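You operate a simulated robot arm through the tools that you are given. There is no shell and no other tool. Be economical: measure what you need, move in short steps, check, and stop when the job is done.

Carry out the task below with a simulated robot arm. There is one attempt and no reset: what you move stays moved.

TASK
Load the press table with the blue brick and an insert.
Fine: brick in the nest, insert in its bore, table pushed in.

Only the result counts: the job must be done as asked and must still hold three seconds after the hand-in. Knocking over, shifting, dropping, spilling or breaking anything else fails it.

THE ROBOT
A 6-joint arm with a two-finger parallel gripper, fixed in place. Base frame: the origin is at the foot of the arm, x ahead of it, y to its left, z up. Readings come in cm, degrees, newtons and seconds.
Its first joint turns from -66.0 to 66.0 degrees. Payload 2.1 kg.
The tool frame sits at the grasp point between the pads (the TCP): z along the fingers, y along the line on which they close. The tips reach 3 cm beyond it. Largest opening 9.4 cm; finger width 2.8, thickness 1; the body of the gripper, 5 by 9.6 cm, starts 5.5 cm behind the TCP.
Orientation is told as [roll, pitch, yaw] about the base's x, y, z axes, in that order, counted from this pose: with the fingers straight down and closing along the base's y, the tool's x points along the base's -x, its y along +y and its z along -z.

THE INTERFACE
- The arm moves only by the tool apply_moves. Its argument "plan" is a list of rows, each a list of 7 numbers: the shift along the tool's x, y, z in m, then the turn, a rotation vector about the tool's x, y, z in degrees, then the finger opening in m, from 0 to 0.094. In form: [[dx, dy, dz, wx, wy, wz, grip], ...]. A call has 1 to 20 rows; each row is the pose to reach, as a shift and turn from the pose commanded when the call began, along the tool's axes at that moment. A row lasts 0.2 s, in which the tool goes at most 5 cm and 8.6 degrees; a call with a longer step from one row to the next is refused whole, and so is a gripper value outside its range. A pose out of reach is approached as far as the arm can. The call stops where the force on the tool passes 50 N (or 10 N more than at its start, if that is more) or the arm is blocked; 0.2 s more then pass. The fingers move at their own pace (about 7.2 cm/s each) and stop on an object; they squeeze with about 44 N. The grip force told is the motor's: it shows also when the fingers shut on nothing. Time passes only in rows, and 0.2 s behind the last, so rows that repeat a pose let the fingers close. The reply holds the time, the measured pose of the TCP, the force on the tool along the base axes, the opening and the grip force, in the units named above and with some noise.
- Cameras (640 x 400 px; columns grow to the right, rows downward): "scene" is fixed at [4.63, -37.02, 47.48]; the picture's right is [0.83, -0.56, 0.00], its down [-0.36, -0.53, -0.77] and it looks along [0.43, 0.64, -0.64] (base axes); focal length 256 px, centre (320, 200). "wrist" rides on the gripper at [7.6, 1.4, -10.3] in the tool frame; the picture's right is [-0.18, 0.98, 0.00], its down [-0.75, -0.14, -0.64] and it looks along [-0.63, -0.12, 0.77] (tool axes); focal length 243 px, centre (320, 200). There is no depth. A picture from a camera that has moved, and an enlarged one, comes with that camera's place and axes in the base frame and with its lens.
- snapshot(camera): a new picture of that camera. No time passes.
- inspect(camera, box): a new picture of the part [left, top, right, bottom] of that camera's present view, enlarged. No time passes.
- hand_in(): hands the job in; it is judged then, once.

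Go step by step. Nothing tells you positions but the pictures and the camera data: compare them with the known pose of the tool, close in by small moves and look again before you grip or let go. The budget is 120 turns and 68 pictures, counting those below and the enlarged ones. Unless the task says otherwise, let go and move clear before handing in, and close with one line.

The tools are called by a JSON object that holds its "op" and its "data". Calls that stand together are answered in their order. apply_moves: Moves the arm, as the interface text tells. Its arguments: {"type":"object","properties":{"plan":{"type":"array","items":{"type":"array","items":{"type":"number"}}}},"required":["plan"]} The other tools are called the same way: snapshot (camera) takes a picture; inspect (camera, box) takes an enlarged picture of a part of a camera's view; hand_in () hands the job in.

At the start:

```text
clock: 0.0
ee_pos: [30.85, -12.27, 30.46]
orientation: [0.0, -0.2, 0.0]
force: [-0.5, -0.5, 0.5]
grip_width: 9.41
gripper_force: 0.1
```

scene: 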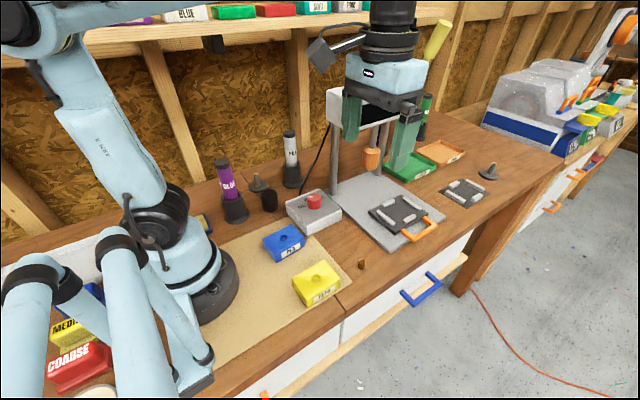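
wrist: 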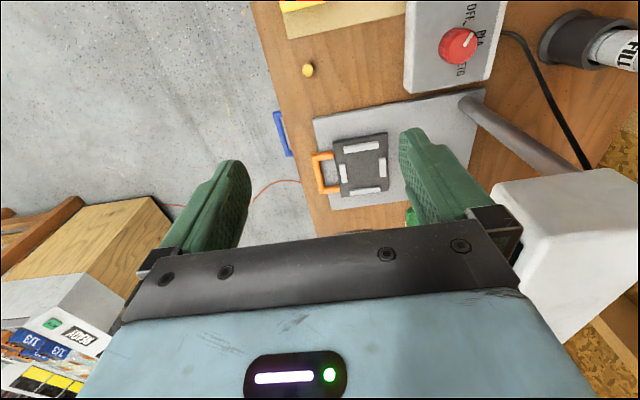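

I see the blue brick on the mat, a press with a sliding table (orange handle) and a nest plate, and a small insert near the front edge. I'll enlarge the key areas first.

{"op": "inspect", "data": {"camera": "scene", "box": [230, 180, 390, 310]}}

{"op": "inspect", "data": {"camera": "scene", "box": [330, 120, 510, 260]}}

{"op": "inspect", "data": {"camera": "wrist", "box": [240, 0, 520, 230]}}

```text
3.08 times, centred on (310, 245) of scene
camera zoom: at [4.63, -37.02, 47.48], right [0.83, -0.56, 0.0], down [-0.36, -0.53, -0.77], along [0.43, 0.64, -0.64], focal length 788 px, centre (351, 62)
```

zoom: 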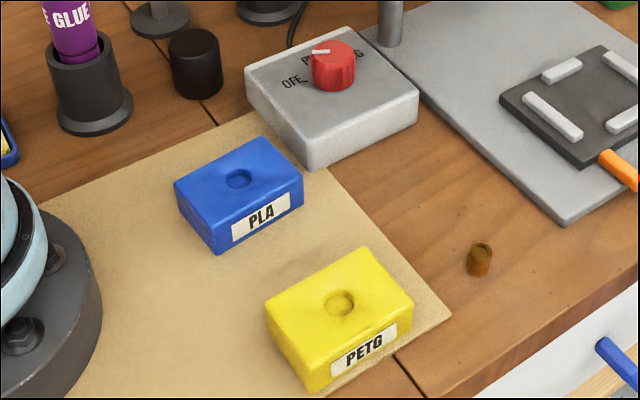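

```text
2.86 times, centred on (420, 190) of scene
camera zoom: at [4.63, -37.02, 47.48], right [0.83, -0.56, 0.0], down [-0.36, -0.53, -0.77], along [0.43, 0.64, -0.64], focal length 731 px, centre (34, 229)
```

zoom: 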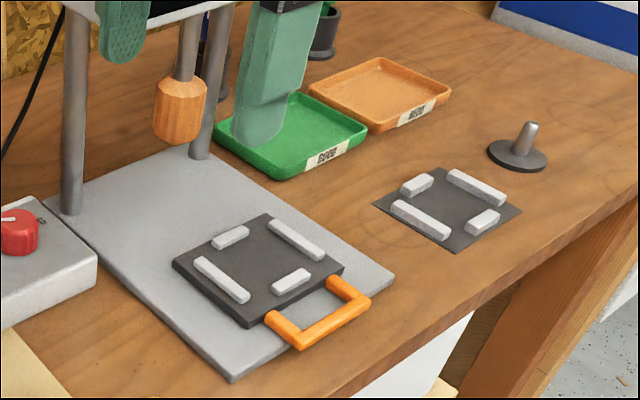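

```text
1.74 times, centred on (380, 115) of wrist
camera zoom: at [23.21, -10.78, 40.63], right [0.18, 0.98, 0.0], down [0.75, -0.14, 0.64], along [0.63, -0.12, -0.77], focal length 422 px, centre (216, 348)
```

zoom: 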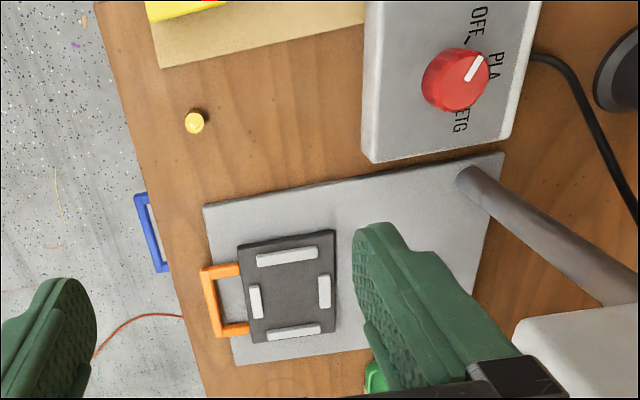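

The two views disagree with each other about the height of the work surface, so I'll move the arm a known amount and measure the parallax with the wrist camera.

{"op": "apply_moves", "data": {"plan": [[0, 0, 0.04, 0, 0, 0, 0.094], [0, 0, 0.08, 0, 0, 0, 0.094], [0, 0, 0.12, 0, 0, 0, 0.094], [0, 0, 0.12, 0, 0, 0, 0.094]]}}

{"op": "snapshot", "data": {"camera": "wrist"}}

{"op": "snapshot", "data": {"camera": "scene"}}

```text
clock: 1.0
ee_pos: [30.93, -12.28, 18.42]
orientation: [0.0, -0.1, 0.0]
force: [-0.7, 0.8, -0.3]
grip_width: 9.41
gripper_force: 0.1
```

```text
62 pictures are left
camera wrist: at [23.2, -10.81, 28.63], right [0.18, 0.98, 0.0], down [0.75, -0.14, 0.64], along [0.63, -0.12, -0.77], focal length 243 px, centre (320, 200)
```

wrist: 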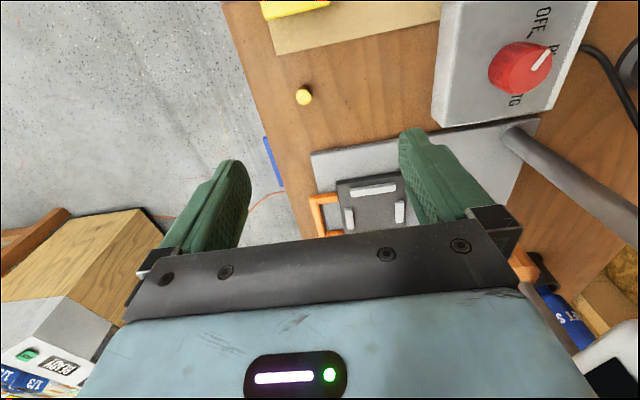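

```text
61 pictures are left
```

scene: 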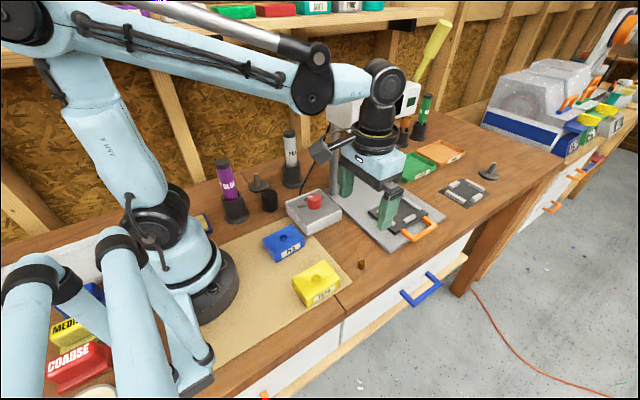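

Both views and the parallax put the surface near z≈0, not -16.2. So the brick is near (20,0), the insert near (31,-14) and the nest near (50,-7). I'll look closer at the trays, the insert and the nest.

{"op": "inspect", "data": {"camera": "scene", "box": [380, 80, 520, 220]}}

{"op": "inspect", "data": {"camera": "scene", "box": [345, 250, 377, 280]}}

{"op": "inspect", "data": {"camera": "scene", "box": [250, 215, 320, 270]}}

```text
2.86 times, centred on (450, 150) of scene
camera zoom: at [4.63, -37.01, 47.48], right [0.83, -0.56, 0.0], down [-0.36, -0.53, -0.77], along [0.43, 0.64, -0.64], focal length 731 px, centre (-51, 343)
```

zoom: 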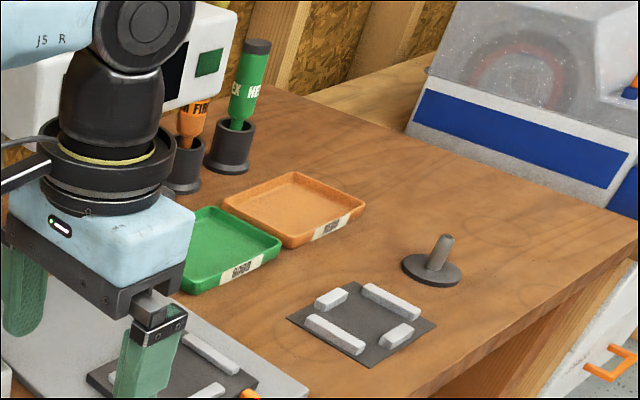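

```text
13.33 times, centred on (361, 265) of scene
camera zoom: at [4.63, -37.01, 47.48], right [0.83, -0.56, 0.0], down [-0.36, -0.53, -0.77], along [0.43, 0.64, -0.64], focal length 3413 px, centre (-227, -667)
```

zoom: 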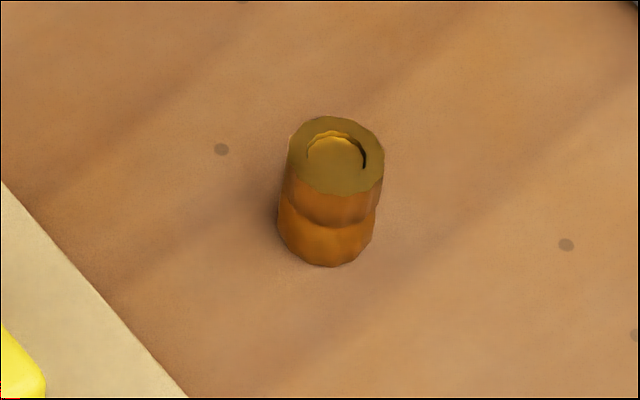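

```text
7.27 times, centred on (285, 242) of scene
camera zoom: at [4.63, -37.01, 47.48], right [0.83, -0.56, 0.0], down [-0.36, -0.53, -0.77], along [0.43, 0.64, -0.64], focal length 1861 px, centre (574, -109)
```

zoom: 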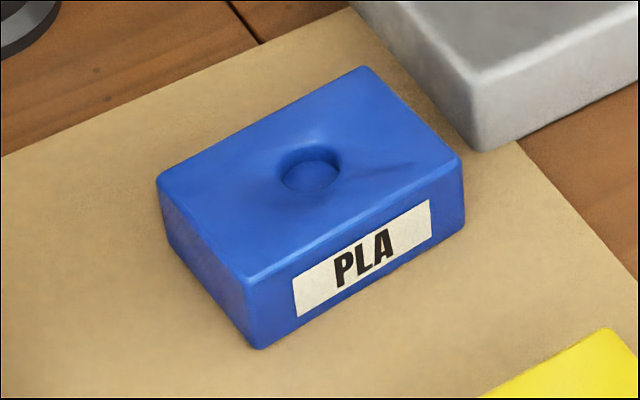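

The insert is a stepped brass cylinder about 1.5 cm wide, and the brick has a bore about 2 cm wide. I'm moving above the brick to check that it's in reach.

{"op": "apply_moves", "data": {"plan": [[0.028, 0.031, 0, 0, 0, 0, 0.094], [0.056, 0.062, 0, 0, 0, 0, 0.094], [0.084, 0.093, 0, 0, 0, 0, 0.094], [0.113, 0.125, 0, 0, 0, 0, 0.094], [0.113, 0.125, 0, 0, 0, 0, 0.094], [0.113, 0.125, 0, 0, 0, 0, 0.094]]}}

{"op": "snapshot", "data": {"camera": "wrist"}}

{"op": "snapshot", "data": {"camera": "scene"}}

```text
clock: 2.4
ee_pos: [19.61, 0.21, 18.59]
orientation: [0.0, -0.1, 0.0]
force: [-0.2, -1.0, 0.5]
grip_width: 9.39
gripper_force: 0.1
```

```text
57 pictures are left
camera wrist: at [11.96, 1.71, 28.7], right [0.18, 0.98, 0.0], down [0.75, -0.14, 0.64], along [0.63, -0.12, -0.77], focal length 243 px, centre (320, 200)
```

wrist: 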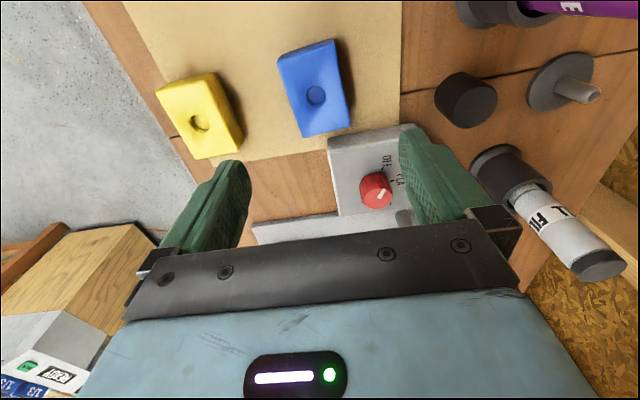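

```text
56 pictures are left
```

scene: 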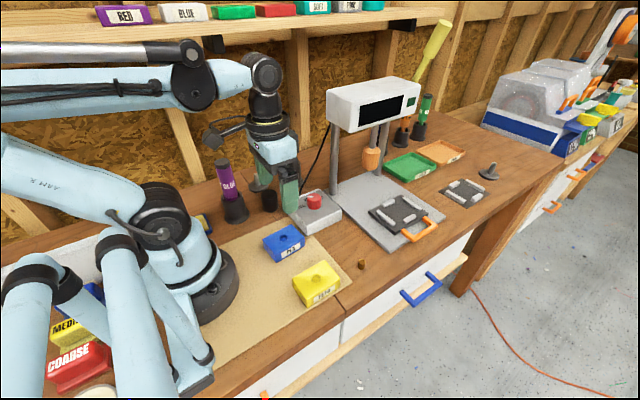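

The brick is in reach, at about (19.4, -0.1) with its top near z=4 and turned about 5°. I'll line up above it, come down part way and check.

{"op": "apply_moves", "data": {"plan": [[0.002, -0.003, 0.03, 0, 0, -5, 0.094], [0.002, -0.003, 0.07, 0, 0, -5, 0.094], [0.002, -0.003, 0.09, 0, 0, -5, 0.094], [0.002, -0.003, 0.09, 0, 0, -5, 0.094]]}}

{"op": "snapshot", "data": {"camera": "wrist"}}

{"op": "inspect", "data": {"camera": "scene", "box": [220, 150, 350, 270]}}

```text
clock: 3.4
ee_pos: [19.41, 0.03, 9.69]
orientation: [0.0, 0.0, 5.0]
force: [-0.5, -0.1, 0.3]
grip_width: 9.38
gripper_force: 0.1
```

```text
55 pictures are left
camera wrist: at [11.68, 0.73, 19.75], right [0.1, 1.0, 0.0], down [0.76, -0.08, 0.64], along [0.64, -0.06, -0.77], focal length 243 px, centre (320, 200)
```

wrist: 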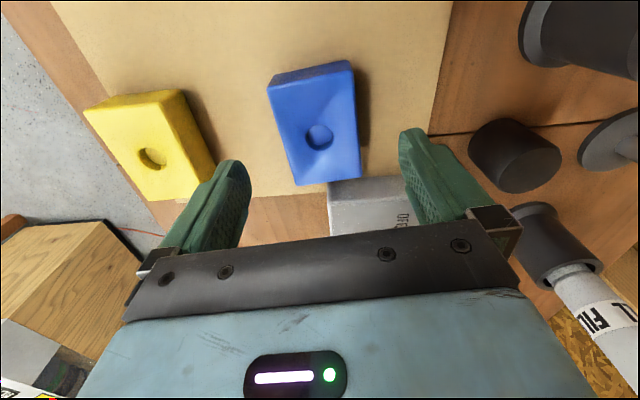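

```text
3.33 times, centred on (285, 210) of scene
camera zoom: at [4.63, -37.02, 47.48], right [0.83, -0.56, 0.0], down [-0.36, -0.53, -0.77], along [0.43, 0.64, -0.64], focal length 853 px, centre (437, 167)
```

zoom: 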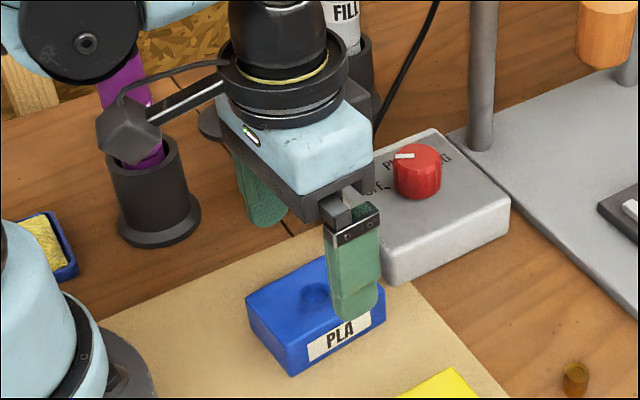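

The brick is centred between the fingers. I'm lowering to grip height and closing.

{"op": "apply_moves", "data": {"plan": [[0.001, 0, 0.025, 0, 0, 0, 0.094], [0.001, 0, 0.045, 0, 0, 0, 0.094], [0.001, 0, 0.052, 0, 0, 0, 0.094], [0.001, 0, 0.052, 0, 0, 0, 0.094]]}}

{"op": "snapshot", "data": {"camera": "wrist"}}

{"op": "inspect", "data": {"camera": "scene", "box": [220, 170, 350, 270]}}

```text
clock: 4.4
ee_pos: [19.29, -0.05, 4.25]
orientation: [-0.1, -0.1, 4.9]
force: [-0.3, 0.4, 0.4]
grip_width: 9.41
gripper_force: 0.1
```

```text
53 pictures are left
camera wrist: at [11.54, 0.73, 14.43], right [0.1, 1.0, 0.0], down [0.76, -0.08, 0.64], along [0.64, -0.06, -0.77], focal length 243 px, centre (320, 200)
```

wrist: 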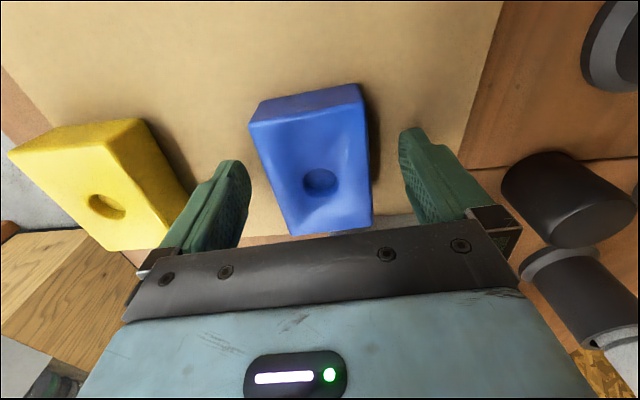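

```text
4.00 times, centred on (285, 220) of scene
camera zoom: at [4.63, -37.02, 47.48], right [0.83, -0.56, 0.0], down [-0.36, -0.53, -0.77], along [0.43, 0.64, -0.64], focal length 1024 px, centre (460, 120)
```

zoom: 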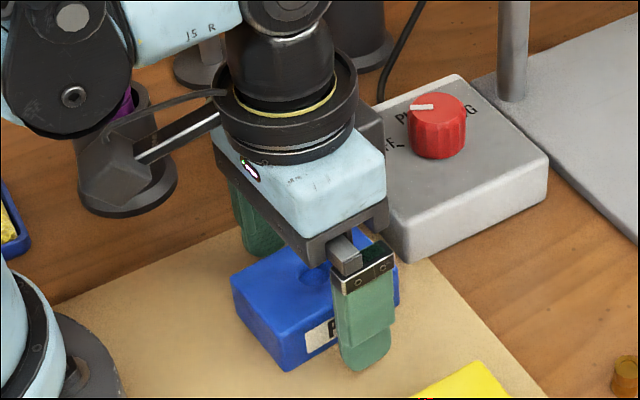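

The grip pose looks right: the bore sits at the TCP. Closing and then lifting.

{"op": "apply_moves", "data": {"plan": [[0, 0, 0, 0, 0, 0, 0.04], [0, 0, 0, 0, 0, 0, 0.04], [0, 0, 0, 0, 0, 0, 0.04], [0, 0, 0, 0, 0, 0, 0.04]]}}

```text
clock: 5.4
ee_pos: [19.33, 0.06, 4.26]
orientation: [0.0, -0.2, 5.1]
force: [1.0, -1.0, 0.1]
grip_width: 5.58
gripper_force: 44.1
```

Gripped, 5.6 cm wide. I'm lifting and carrying it toward a point in front of the nest.

{"op": "apply_moves", "data": {"plan": [[0, 0, -0.03, 0, 0, 0, 0.04], [0, 0, -0.07, 0, 0, 0, 0.04], [0, 0, -0.11, 0, 0, 0, 0.04], [0, 0, -0.12, 0, 0, 0, 0.04], [0, 0, -0.12, 0, 0, 0, 0.04]]}}

{"op": "apply_moves", "data": {"plan": [[-0.03, -0.022, 0, 0, 0, 1, 0.04], [-0.06, -0.044, 0, 0, 0, 2, 0.04], [-0.09, -0.066, 0, 0, 0, 3, 0.04], [-0.12, -0.088, 0, 0, 0, 4, 0.04], [-0.16, -0.095, 0, 0, 0, 5, 0.04], [-0.2, -0.1, 0, 0, 0, 5, 0.04], [-0.22, -0.105, 0, 0, 0, 5, 0.04], [-0.22, -0.105, 0, 0, 0, 5, 0.04]]}}

{"op": "snapshot", "data": {"camera": "scene"}}

{"op": "snapshot", "data": {"camera": "wrist"}}

```text
clock: 6.6
ee_pos: [19.38, -0.11, 16.36]
orientation: [0.0, -0.1, 5.0]
force: [-0.1, 0.5, -1.2]
grip_width: 5.55
gripper_force: 43.7
```

```text
clock: 8.4
ee_pos: [42.16, -8.52, 16.31]
orientation: [0.1, 0.0, 0.0]
force: [-0.1, 1.2, -0.6]
grip_width: 5.58
gripper_force: 43.9
```

```text
51 pictures are left
```

scene: 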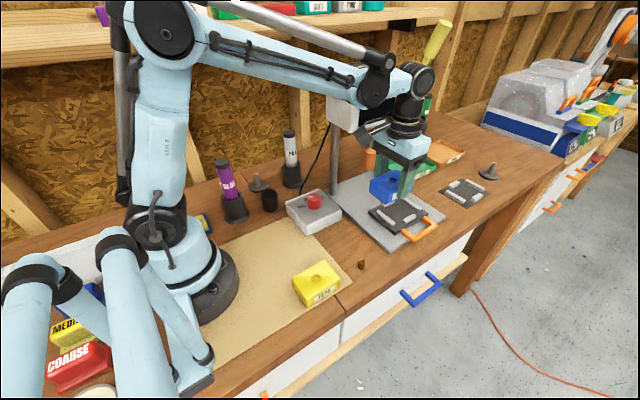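

```text
50 pictures are left
camera wrist: at [34.52, -7.11, 26.47], right [0.18, 0.98, 0.0], down [0.75, -0.14, 0.64], along [0.63, -0.12, -0.77], focal length 243 px, centre (320, 200)
```

wrist: 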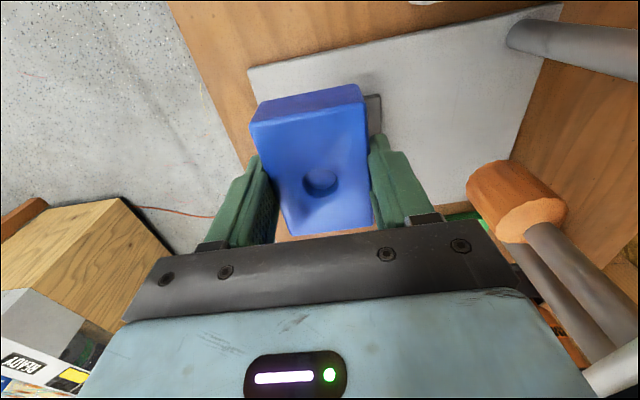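

Triangulation puts the nest centre at about (48.25, -7.9) with rail tops near z 3.7. I'll hover above it and check the brick against the rails.

{"op": "apply_moves", "data": {"plan": [[-0.03, 0.003, 0, 0, 0, 0, 0.04], [-0.061, 0.006, 0, 0, 0, 0, 0.04], [-0.061, 0.006, 0.025, 0, 0, 0, 0.04], [-0.061, 0.006, 0.053, 0, 0, 0, 0.04], [-0.061, 0.006, 0.053, 0, 0, 0, 0.04]]}}

{"op": "inspect", "data": {"camera": "scene", "box": [350, 150, 450, 250]}}

{"op": "inspect", "data": {"camera": "wrist", "box": [200, 60, 440, 250]}}

```text
clock: 9.6
ee_pos: [48.27, -7.98, 10.94]
orientation: [-0.1, -0.1, -0.1]
force: [-0.3, -0.2, -0.3]
grip_width: 5.59
gripper_force: 43.9
```

```text
4.00 times, centred on (400, 200) of scene
camera zoom: at [4.63, -37.02, 47.48], right [0.83, -0.56, 0.0], down [-0.36, -0.53, -0.77], along [0.43, 0.64, -0.64], focal length 1024 px, centre (0, 200)
```

zoom: 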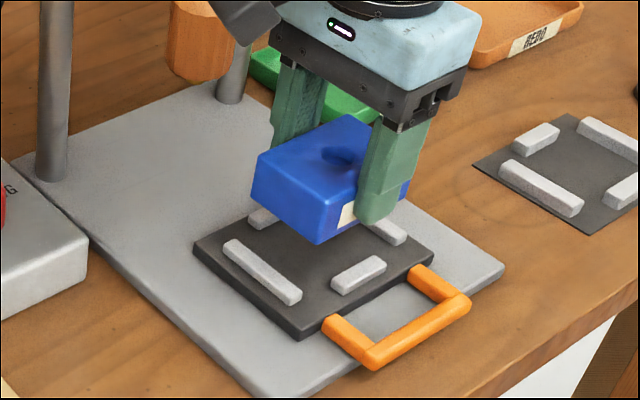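

```text
2.11 times, centred on (320, 155) of wrist
camera zoom: at [40.52, -6.49, 21.14], right [0.18, 0.98, 0.0], down [0.75, -0.14, 0.64], along [0.63, -0.12, -0.77], focal length 511 px, centre (320, 295)
```

zoom: 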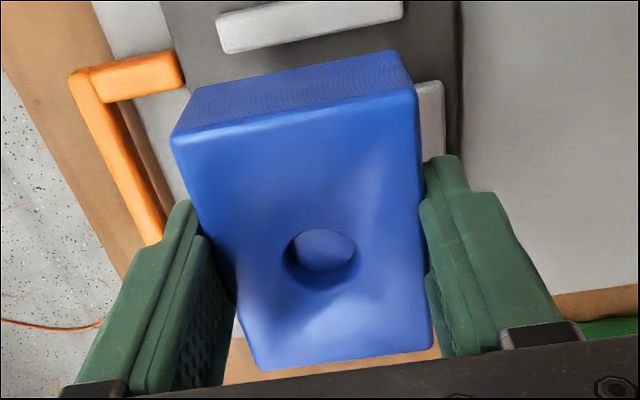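

The brick is roughly over the nest, and the fit is tight at a few millimetres. I'll lower to just above the rails and compare again.

{"op": "apply_moves", "data": {"plan": [[-0.002, 0, 0.015, 0, 0, 0, 0.04], [-0.002, 0, 0.028, 0, 0, 0, 0.04], [-0.002, 0, 0.028, 0, 0, 0, 0.04]]}}

{"op": "inspect", "data": {"camera": "scene", "box": [370, 180, 435, 240]}}

{"op": "inspect", "data": {"camera": "wrist", "box": [200, 60, 440, 250]}}

```text
clock: 10.4
ee_pos: [48.39, -7.99, 8.21]
orientation: [0.1, -0.1, 0.0]
force: [0.1, -0.8, -1.0]
grip_width: 5.56
gripper_force: 44.5
```

```text
6.67 times, centred on (402, 210) of scene
camera zoom: at [4.63, -37.02, 47.48], right [0.83, -0.56, 0.0], down [-0.36, -0.53, -0.77], along [0.43, 0.64, -0.64], focal length 1706 px, centre (-230, 133)
```

zoom: 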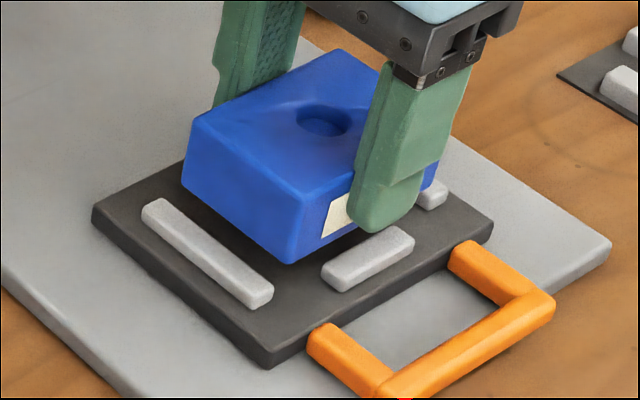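

```text
2.11 times, centred on (320, 155) of wrist
camera zoom: at [40.74, -6.56, 18.33], right [0.18, 0.98, 0.0], down [0.75, -0.14, 0.64], along [0.63, -0.12, -0.77], focal length 511 px, centre (320, 295)
```

zoom: 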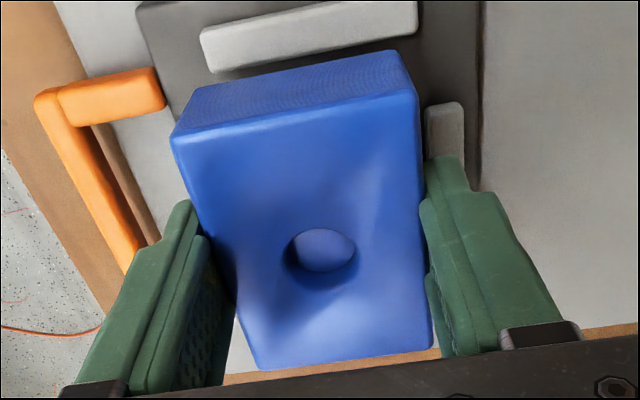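

The brick needs about 3 mm more in both +x and +y. I'll shift it, lower slightly and look again.

{"op": "apply_moves", "data": {"plan": [[-0.003, 0.003, 0, 0, 0, 0, 0.04], [-0.003, 0.003, 0.007, 0, 0, 0, 0.04], [-0.003, 0.003, 0.007, 0, 0, 0, 0.04]]}}

{"op": "inspect", "data": {"camera": "scene", "box": [375, 185, 430, 235]}}

{"op": "inspect", "data": {"camera": "wrist", "box": [240, 50, 420, 160]}}

```text
clock: 11.2
ee_pos: [48.56, -7.66, 7.54]
orientation: [0.0, -0.2, 0.0]
force: [-0.5, 1.0, -0.9]
grip_width: 5.55
gripper_force: 43.5
```

```text
8.00 times, centred on (402, 210) of scene
camera zoom: at [4.63, -37.02, 47.48], right [0.83, -0.56, 0.0], down [-0.36, -0.53, -0.77], along [0.43, 0.64, -0.64], focal length 2048 px, centre (-340, 120)
```

zoom: 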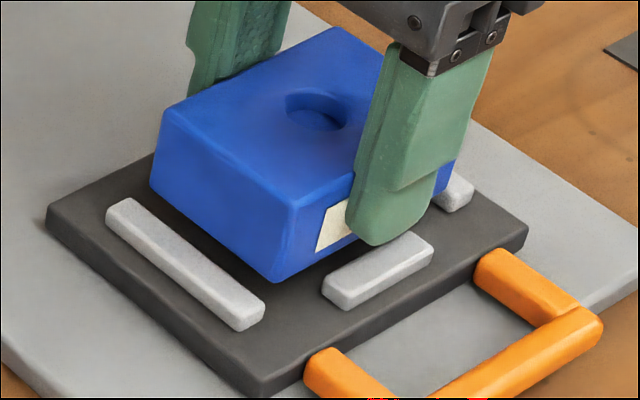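

```text
3.56 times, centred on (330, 105) of wrist
camera zoom: at [41.02, -6.24, 17.67], right [0.18, 0.98, 0.0], down [0.75, -0.14, 0.64], along [0.63, -0.12, -0.77], focal length 863 px, centre (284, 538)
```

zoom: 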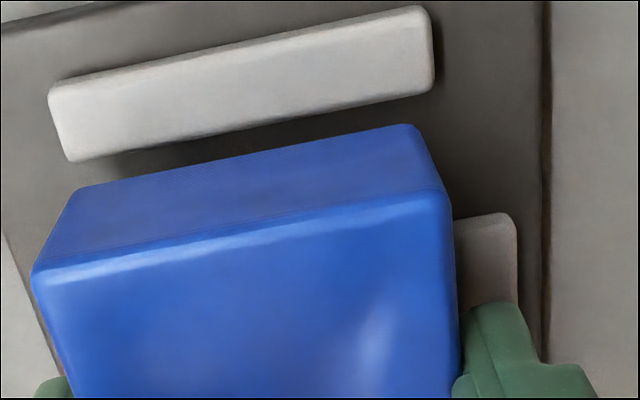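

Gaps look even on all sides. I'll lower the brick into the nest in small steps.

{"op": "apply_moves", "data": {"plan": [[0, 0, 0.004, 0, 0, 0, 0.04], [0, 0, 0.008, 0, 0, 0, 0.04], [0, 0, 0.011, 0, 0, 0, 0.04], [0, 0, 0.011, 0, 0, 0, 0.04]]}}

{"op": "inspect", "data": {"camera": "scene", "box": [375, 185, 430, 235]}}

{"op": "inspect", "data": {"camera": "wrist", "box": [240, 50, 420, 160]}}

```text
clock: 12.2
ee_pos: [48.79, -7.62, 6.5]
orientation: [0.0, -0.1, 0.1]
force: [-0.3, -0.1, -0.8]
grip_width: 5.54
gripper_force: 44.3
```

```text
8.00 times, centred on (402, 210) of scene
camera zoom: at [4.63, -37.02, 47.48], right [0.83, -0.56, 0.0], down [-0.36, -0.53, -0.77], along [0.43, 0.64, -0.64], focal length 2048 px, centre (-340, 120)
```

zoom: 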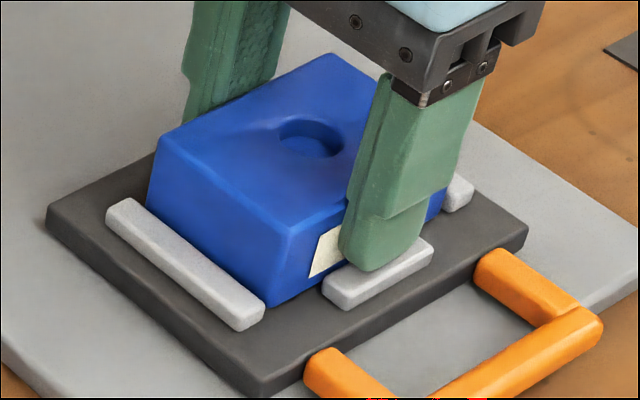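

```text
3.56 times, centred on (330, 105) of wrist
camera zoom: at [41.05, -6.25, 16.57], right [0.18, 0.98, 0.0], down [0.75, -0.14, 0.64], along [0.63, -0.12, -0.77], focal length 863 px, centre (284, 538)
```

zoom: 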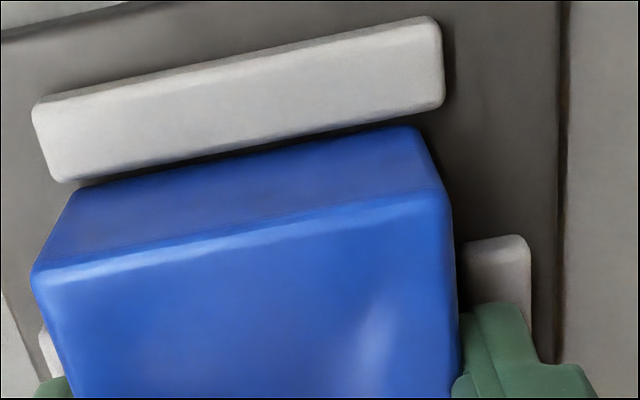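

The brick's bottom is just entering between the rails, and the finger tips are close to the side-rail tops. I'll go down in tiny steps and watch the force.

{"op": "apply_moves", "data": {"plan": [[0, 0, 0.001, 0, 0, 0, 0.04], [0, 0, 0.002, 0, 0, 0, 0.04], [0, 0, 0.003, 0, 0, 0, 0.04], [0, 0, 0.003, 0, 0, 0, 0.04]]}}

{"op": "inspect", "data": {"camera": "scene", "box": [375, 185, 430, 235]}}

```text
clock: 13.3
ee_pos: [48.75, -7.57, 6.3]
orientation: [0.1, 0.0, 0.0]
force: [-0.7, 0.0, 9.7]
grip_width: 5.57
gripper_force: 44.2
stopped in row 4: the force on the tool passed its limit (the readings are from after the stop); the commanded pose is now the measured one
```

```text
8.00 times, centred on (402, 210) of scene
camera zoom: at [4.62, -37.01, 47.48], right [0.83, -0.56, 0.0], down [-0.36, -0.53, -0.77], along [0.43, 0.64, -0.64], focal length 2048 px, centre (-340, 120)
```

zoom: 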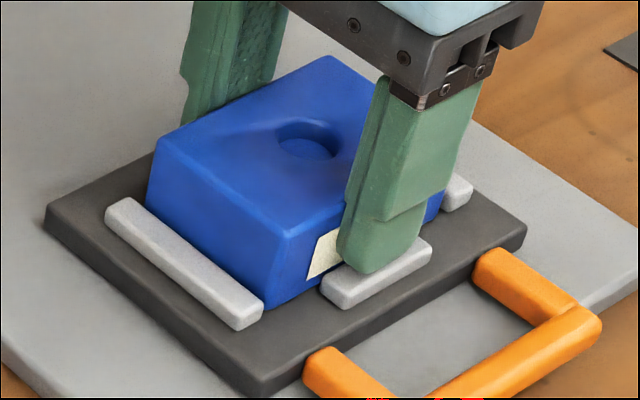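

Contact: the finger tips are on the rail tops. I'll back off 1 mm and release so the brick drops the last few millimetres.

{"op": "apply_moves", "data": {"plan": [[0, 0, -0.001, 0, 0, 0, 0.056], [0, 0, -0.001, 0, 0, 0, 0.06], [0, 0, -0.001, 0, 0, 0, 0.07], [0, 0, -0.001, 0, 0, 0, 0.07]]}}

{"op": "inspect", "data": {"camera": "scene", "box": [375, 185, 430, 235]}}

{"op": "inspect", "data": {"camera": "wrist", "box": [220, 50, 440, 230]}}

```text
clock: 14.3
ee_pos: [48.69, -7.56, 6.29]
orientation: [0.1, -0.1, 0.1]
force: [0.0, 0.5, 0.8]
grip_width: 6.98
gripper_force: 0.1
```

```text
8.00 times, centred on (402, 210) of scene
camera zoom: at [4.63, -37.02, 47.48], right [0.83, -0.56, 0.0], down [-0.36, -0.53, -0.77], along [0.43, 0.64, -0.64], focal length 2048 px, centre (-340, 120)
```

zoom: 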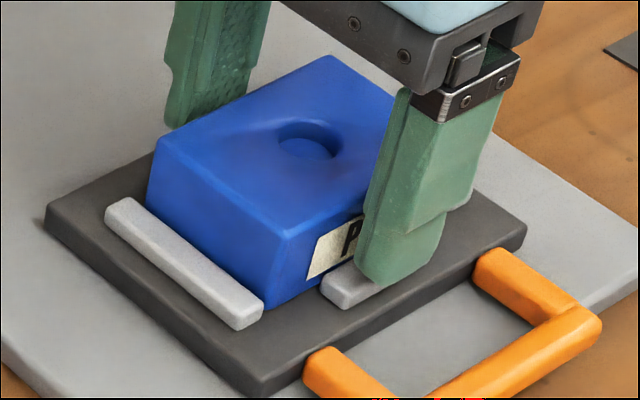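

```text
2.22 times, centred on (330, 140) of wrist
camera zoom: at [41.04, -6.22, 16.5], right [0.18, 0.98, 0.0], down [0.75, -0.14, 0.64], along [0.63, -0.12, -0.77], focal length 539 px, centre (298, 333)
```

zoom: 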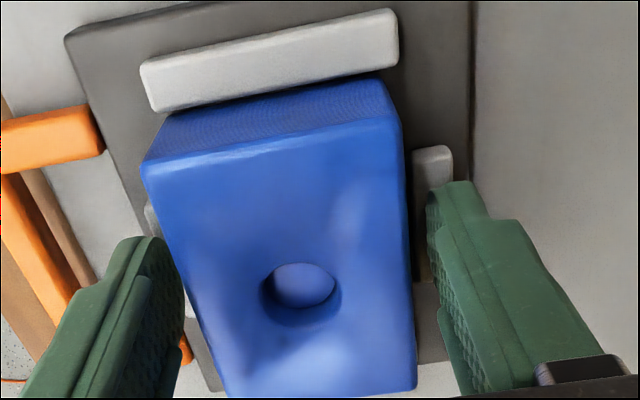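

The brick didn't move on release, so it may already be resting on the nest floor. I'll rise with the fingers open and look.

{"op": "apply_moves", "data": {"plan": [[0, 0, -0.03, 0, 0, 0, 0.075], [0, 0, -0.07, 0, 0, 0, 0.075], [0.04, 0, -0.11, 0, 0, 0, 0.075], [0.08, 0, -0.13, 0, 0, 0, 0.075], [0.12, 0, -0.15, 0, 0, 0, 0.075], [0.12, 0, -0.15, 0, 0, 0, 0.075]]}}

{"op": "inspect", "data": {"camera": "scene", "box": [375, 175, 435, 235]}}

{"op": "snapshot", "data": {"camera": "wrist"}}

```text
refused: row 3 steps farther than a row can; nothing moved
```

```text
6.67 times, centred on (405, 205) of scene
camera zoom: at [4.63, -37.02, 47.48], right [0.83, -0.56, 0.0], down [-0.36, -0.53, -0.77], along [0.43, 0.64, -0.64], focal length 1706 px, centre (-247, 167)
```

zoom: 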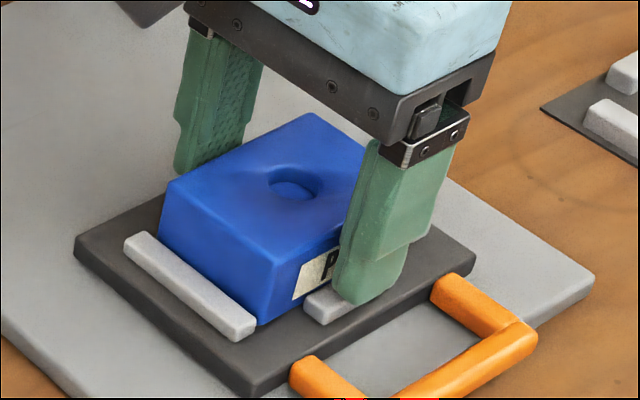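

```text
37 pictures are left
camera wrist: at [41.04, -6.22, 16.5], right [0.18, 0.98, 0.0], down [0.75, -0.14, 0.64], along [0.63, -0.12, -0.77], focal length 243 px, centre (320, 200)
```

wrist: 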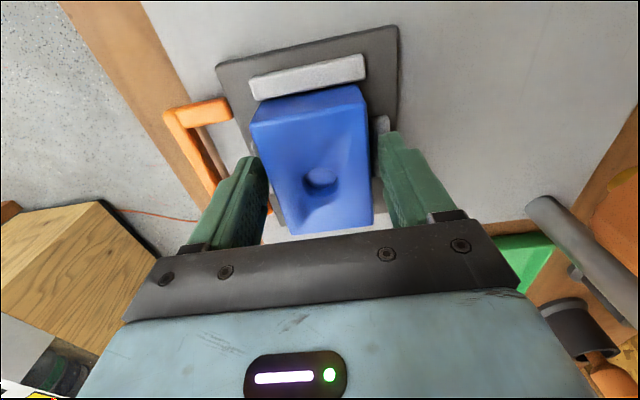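

That step was too long and was refused. Repeating it with shorter steps, heading toward the insert.

{"op": "apply_moves", "data": {"plan": [[0, 0, -0.03, 0, 0, 0, 0.075], [0, 0, -0.07, 0, 0, 0, 0.075], [0.02, 0, -0.11, 0, 0, 0, 0.075], [0.06, -0.015, -0.13, 0, 0, 0, 0.075], [0.1, -0.03, -0.13, 0, 0, 0, 0.075], [0.14, -0.045, -0.13, 0, 0, 0, 0.075], [0.175, -0.063, -0.13, 0, 0, 0, 0.05], [0.175, -0.063, -0.13, 0, 0, 0, 0.05]]}}

{"op": "inspect", "data": {"camera": "scene", "box": [370, 175, 440, 245]}}

{"op": "snapshot", "data": {"camera": "wrist"}}

```text
clock: 16.1
ee_pos: [31.08, -13.84, 19.29]
orientation: [0.2, 0.0, -0.1]
force: [-0.4, 0.0, -0.4]
grip_width: 5.0
gripper_force: 0.2
```

```text
5.71 times, centred on (405, 210) of scene
camera zoom: at [4.62, -37.02, 47.48], right [0.83, -0.56, 0.0], down [-0.36, -0.53, -0.77], along [0.43, 0.64, -0.64], focal length 1463 px, centre (-166, 143)
```

zoom: 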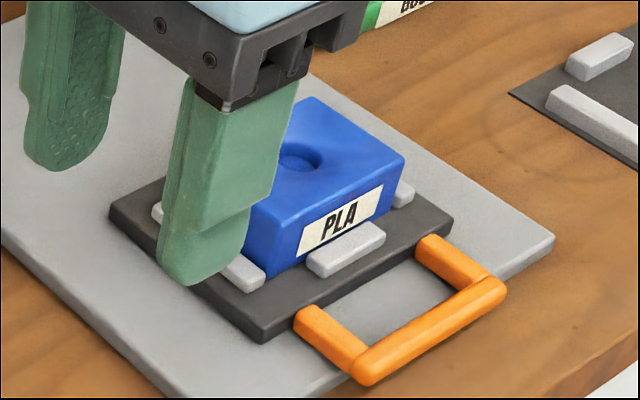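

```text
35 pictures are left
camera wrist: at [23.46, -12.54, 29.54], right [0.18, 0.98, 0.0], down [0.75, -0.14, 0.64], along [0.63, -0.12, -0.77], focal length 243 px, centre (320, 200)
```

wrist: 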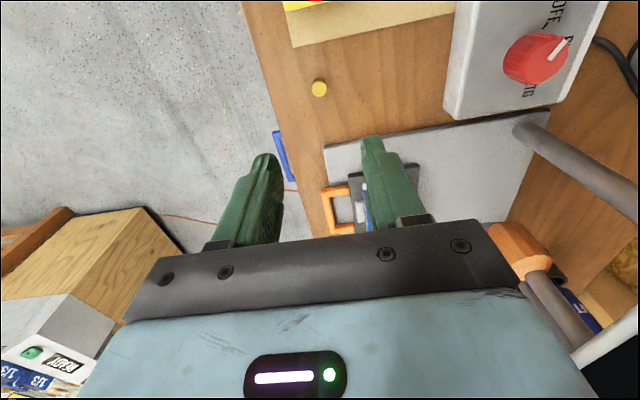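

The brick sits level in the nest. The insert is at about (30.85, -14.05) with its top near z 2.3. I'll come down above it.

{"op": "apply_moves", "data": {"plan": [[0.002, -0.002, 0.04, 0, 0, 0, 0.045], [0.002, -0.002, 0.08, 0, 0, 0, 0.045], [0.002, -0.002, 0.115, 0, 0, 0, 0.045], [0.002, -0.002, 0.115, 0, 0, 0, 0.045]]}}

{"op": "snapshot", "data": {"camera": "wrist"}}

{"op": "inspect", "data": {"camera": "scene", "box": [330, 220, 400, 290]}}

```text
clock: 17.1
ee_pos: [31.01, -14.01, 7.91]
orientation: [0.1, 0.0, 0.0]
force: [-0.1, 0.1, -0.7]
grip_width: 4.5
gripper_force: 0.0
```

```text
34 pictures are left
camera wrist: at [23.43, -12.7, 18.01], right [0.18, 0.98, 0.0], down [0.75, -0.14, 0.64], along [0.63, -0.12, -0.77], focal length 243 px, centre (320, 200)
```

wrist: 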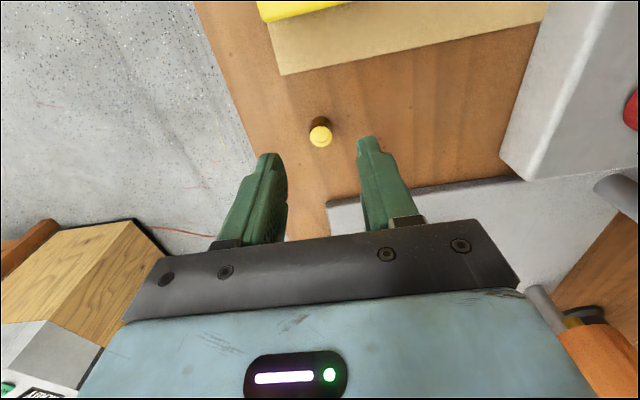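

```text
5.71 times, centred on (365, 255) of scene
camera zoom: at [4.63, -37.01, 47.48], right [0.83, -0.56, 0.0], down [-0.36, -0.53, -0.77], along [0.43, 0.64, -0.64], focal length 1463 px, centre (63, -114)
```

zoom: 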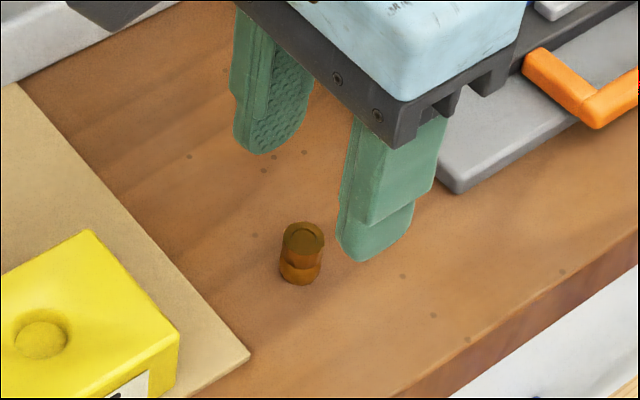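

The insert is centred between the fingers, with a 2 mm correction needed in x. Lowering to grip its upper half.

{"op": "apply_moves", "data": {"plan": [[0.002, -0.001, 0.02, 0, 0, 0, 0.045], [0.002, -0.001, 0.037, 0, 0, 0, 0.045], [0.002, -0.001, 0.037, 0, 0, 0, 0.045]]}}

{"op": "inspect", "data": {"camera": "scene", "box": [330, 220, 400, 290]}}

{"op": "inspect", "data": {"camera": "wrist", "box": [230, 80, 430, 220]}}

```text
clock: 17.9
ee_pos: [30.81, -14.21, 4.1]
orientation: [0.1, 0.0, 0.0]
force: [0.2, 0.2, -0.4]
grip_width: 4.48
gripper_force: 0.1
```

```text
5.71 times, centred on (365, 255) of scene
camera zoom: at [4.63, -37.02, 47.48], right [0.83, -0.56, 0.0], down [-0.36, -0.53, -0.77], along [0.43, 0.64, -0.64], focal length 1463 px, centre (63, -114)
```

zoom: 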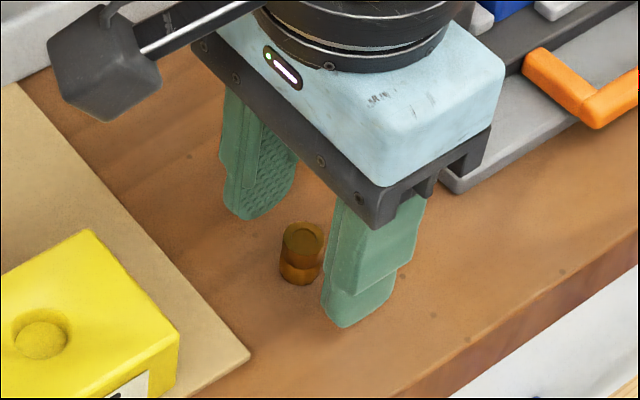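

```text
2.86 times, centred on (330, 150) of wrist
camera zoom: at [23.23, -12.78, 14.32], right [0.18, 0.98, 0.0], down [0.75, -0.14, 0.64], along [0.63, -0.12, -0.77], focal length 693 px, centre (291, 343)
```

zoom: 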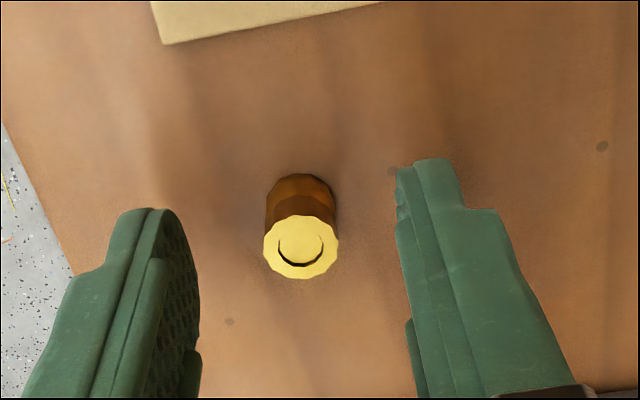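

The insert is between the pads. I'll nudge 1.5 mm and close.

{"op": "apply_moves", "data": {"plan": [[0.0015, 0, 0, 0, 0, 0, 0.045], [0.0015, 0, 0, 0, 0, 0, 0.025], [0.0015, 0, 0, 0, 0, 0, 0.01], [0.0015, 0, 0, 0, 0, 0, 0.01], [0.0015, 0, 0, 0, 0, 0, 0.01]]}}

{"op": "apply_moves", "data": {"plan": [[0, 0, -0.02, 0, 0, 0, 0.01], [0, 0, -0.05, 0, 0, 0, 0.01], [0, 0, -0.09, 0, 0, 0, 0.01], [0, 0, -0.09, 0, 0, 0, 0.01]]}}

{"op": "inspect", "data": {"camera": "wrist", "box": [230, 80, 430, 220]}}

{"op": "inspect", "data": {"camera": "scene", "box": [340, 180, 430, 270]}}

```text
clock: 19.1
ee_pos: [30.83, -14.21, 4.15]
orientation: [0.1, 0.0, 0.0]
force: [0.6, -0.2, -1.0]
grip_width: 1.22
gripper_force: 44.4
```

```text
clock: 20.1
ee_pos: [30.68, -14.2, 13.09]
orientation: [0.0, 0.0, 0.0]
force: [0.2, 0.1, -0.3]
grip_width: 1.18
gripper_force: 43.7
```

```text
2.86 times, centred on (330, 150) of wrist
camera zoom: at [23.02, -12.78, 23.29], right [0.18, 0.98, 0.0], down [0.75, -0.14, 0.64], along [0.63, -0.12, -0.77], focal length 693 px, centre (291, 343)
```

zoom: 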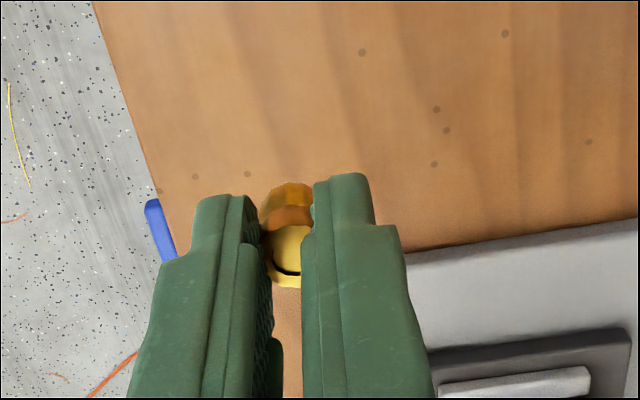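

```text
4.44 times, centred on (385, 225) of scene
camera zoom: at [4.63, -37.02, 47.48], right [0.83, -0.56, 0.0], down [-0.36, -0.53, -0.77], along [0.43, 0.64, -0.64], focal length 1138 px, centre (31, 89)
```

zoom: 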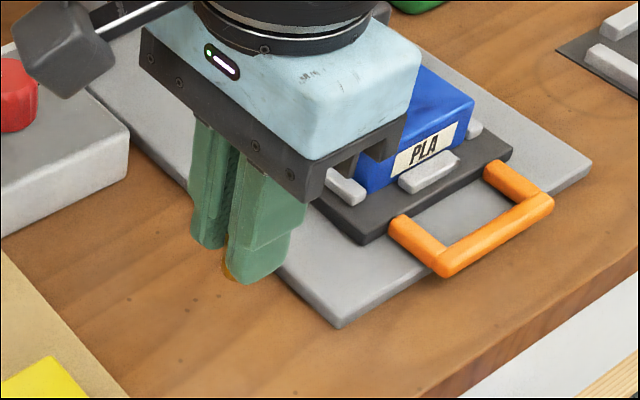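

The insert is held at about 1.2 cm wide. I'm carrying it to just above the bore, near (48.4, -7.5).

{"op": "apply_moves", "data": {"plan": [[-0.03, 0.011, -0.02, 0, 0, 0, 0.01], [-0.07, 0.026, -0.02, 0, 0, 0, 0.01], [-0.11, 0.041, -0.02, 0, 0, 0, 0.01], [-0.15, 0.056, -0.01, 0, 0, 0, 0.01], [-0.177, 0.067, 0, 0, 0, 0, 0.01], [-0.177, 0.067, 0.01, 0, 0, 0, 0.01], [-0.177, 0.067, 0.01, 0, 0, 0, 0.01]]}}

{"op": "inspect", "data": {"camera": "wrist", "box": [220, 70, 420, 210]}}

{"op": "inspect", "data": {"camera": "scene", "box": [370, 160, 440, 230]}}

```text
clock: 21.7
ee_pos: [48.31, -7.47, 12.11]
orientation: [0.1, 0.0, 0.1]
force: [0.0, -0.1, 0.4]
grip_width: 1.2
gripper_force: 43.6
```

```text
2.86 times, centred on (320, 140) of wrist
camera zoom: at [40.7, -6.09, 22.27], right [0.18, 0.98, 0.0], down [0.75, -0.14, 0.64], along [0.63, -0.12, -0.77], focal length 693 px, centre (320, 371)
```

zoom: 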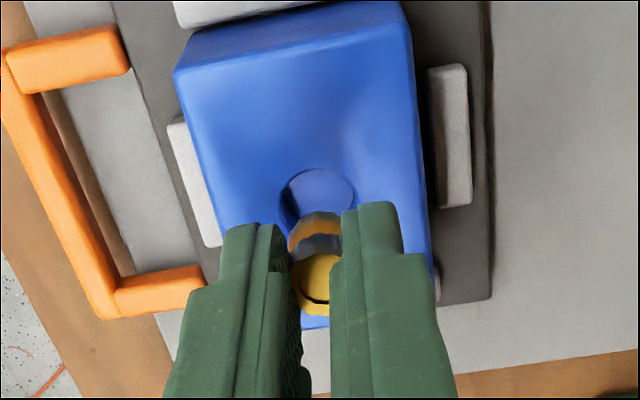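

```text
5.71 times, centred on (405, 195) of scene
camera zoom: at [4.63, -37.01, 47.48], right [0.83, -0.56, 0.0], down [-0.36, -0.53, -0.77], along [0.43, 0.64, -0.64], focal length 1463 px, centre (-166, 229)
```

zoom: 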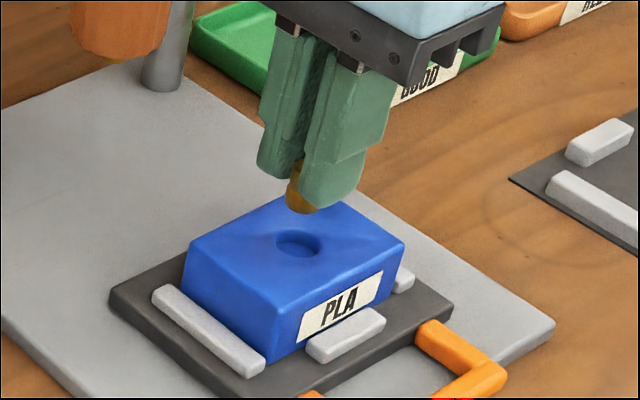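

The bore is at about (48.47, -7.62). I'll correct 1.5 mm, lower to just above it and check.

{"op": "apply_moves", "data": {"plan": [[-0.0015, -0.0013, 0.01, 0, 0, 0, 0.01], [-0.0015, -0.0013, 0.019, 0, 0, 0, 0.01], [-0.0015, -0.0013, 0.019, 0, 0, 0, 0.01]]}}

{"op": "inspect", "data": {"camera": "wrist", "box": [270, 110, 370, 180]}}

{"op": "inspect", "data": {"camera": "scene", "box": [385, 175, 425, 215]}}

```text
clock: 22.5
ee_pos: [48.6, -7.67, 10.19]
orientation: [0.1, 0.0, -0.1]
force: [-0.7, 0.5, -0.1]
grip_width: 1.18
gripper_force: 44.5
```

```text
5.71 times, centred on (320, 145) of wrist
camera zoom: at [40.87, -6.2, 20.38], right [0.18, 0.98, 0.0], down [0.75, -0.14, 0.64], along [0.63, -0.12, -0.77], focal length 1386 px, centre (320, 514)
```

zoom: 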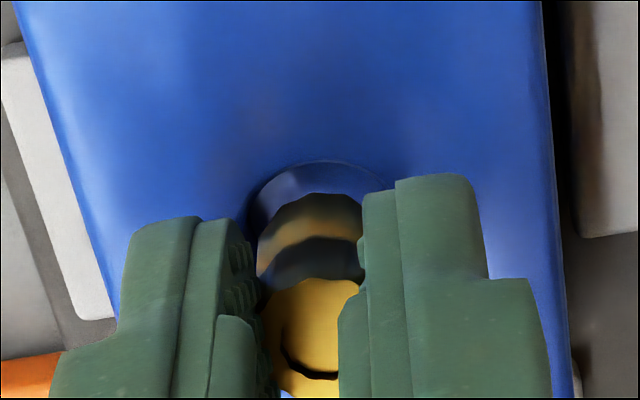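

```text
10.00 times, centred on (405, 195) of scene
camera zoom: at [4.63, -37.02, 47.48], right [0.83, -0.56, 0.0], down [-0.36, -0.53, -0.77], along [0.43, 0.64, -0.64], focal length 2560 px, centre (-530, 250)
```

zoom: 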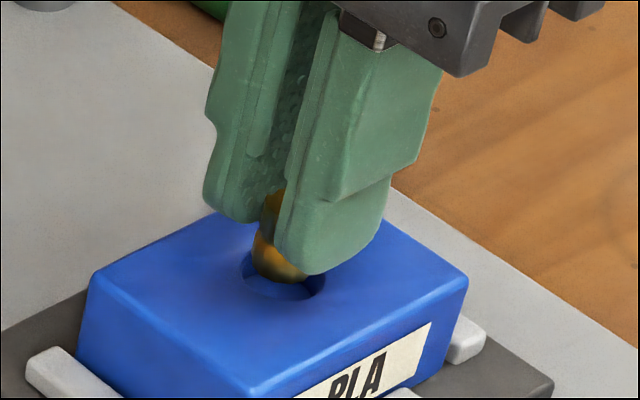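

The insert's lower end is centred over the bore. Lowering gently into it.

{"op": "apply_moves", "data": {"plan": [[-0.0005, 0.0003, 0.003, 0, 0, 0, 0.01], [-0.0005, 0.0003, 0.006, 0, 0, 0, 0.01], [-0.0005, 0.0003, 0.009, 0, 0, 0, 0.01], [-0.0005, 0.0003, 0.009, 0, 0, 0, 0.01]]}}

{"op": "inspect", "data": {"camera": "wrist", "box": [270, 110, 370, 180]}}

{"op": "inspect", "data": {"camera": "scene", "box": [385, 175, 425, 215]}}

```text
clock: 23.5
ee_pos: [48.57, -7.51, 9.26]
orientation: [0.1, 0.0, 0.1]
force: [-0.4, -0.5, -1.1]
grip_width: 1.19
gripper_force: 44.3
```

```text
5.71 times, centred on (320, 145) of wrist
camera zoom: at [40.93, -6.21, 19.48], right [0.18, 0.98, 0.0], down [0.75, -0.14, 0.64], along [0.63, -0.12, -0.77], focal length 1386 px, centre (320, 514)
```

zoom: 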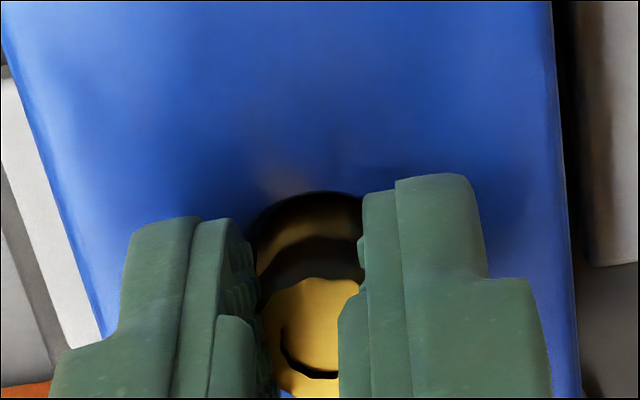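

```text
10.00 times, centred on (405, 195) of scene
camera zoom: at [4.63, -37.02, 47.48], right [0.83, -0.56, 0.0], down [-0.36, -0.53, -0.77], along [0.43, 0.64, -0.64], focal length 2560 px, centre (-530, 250)
```

zoom: 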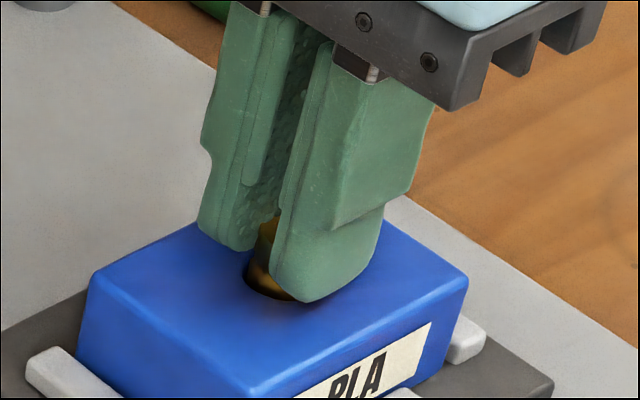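

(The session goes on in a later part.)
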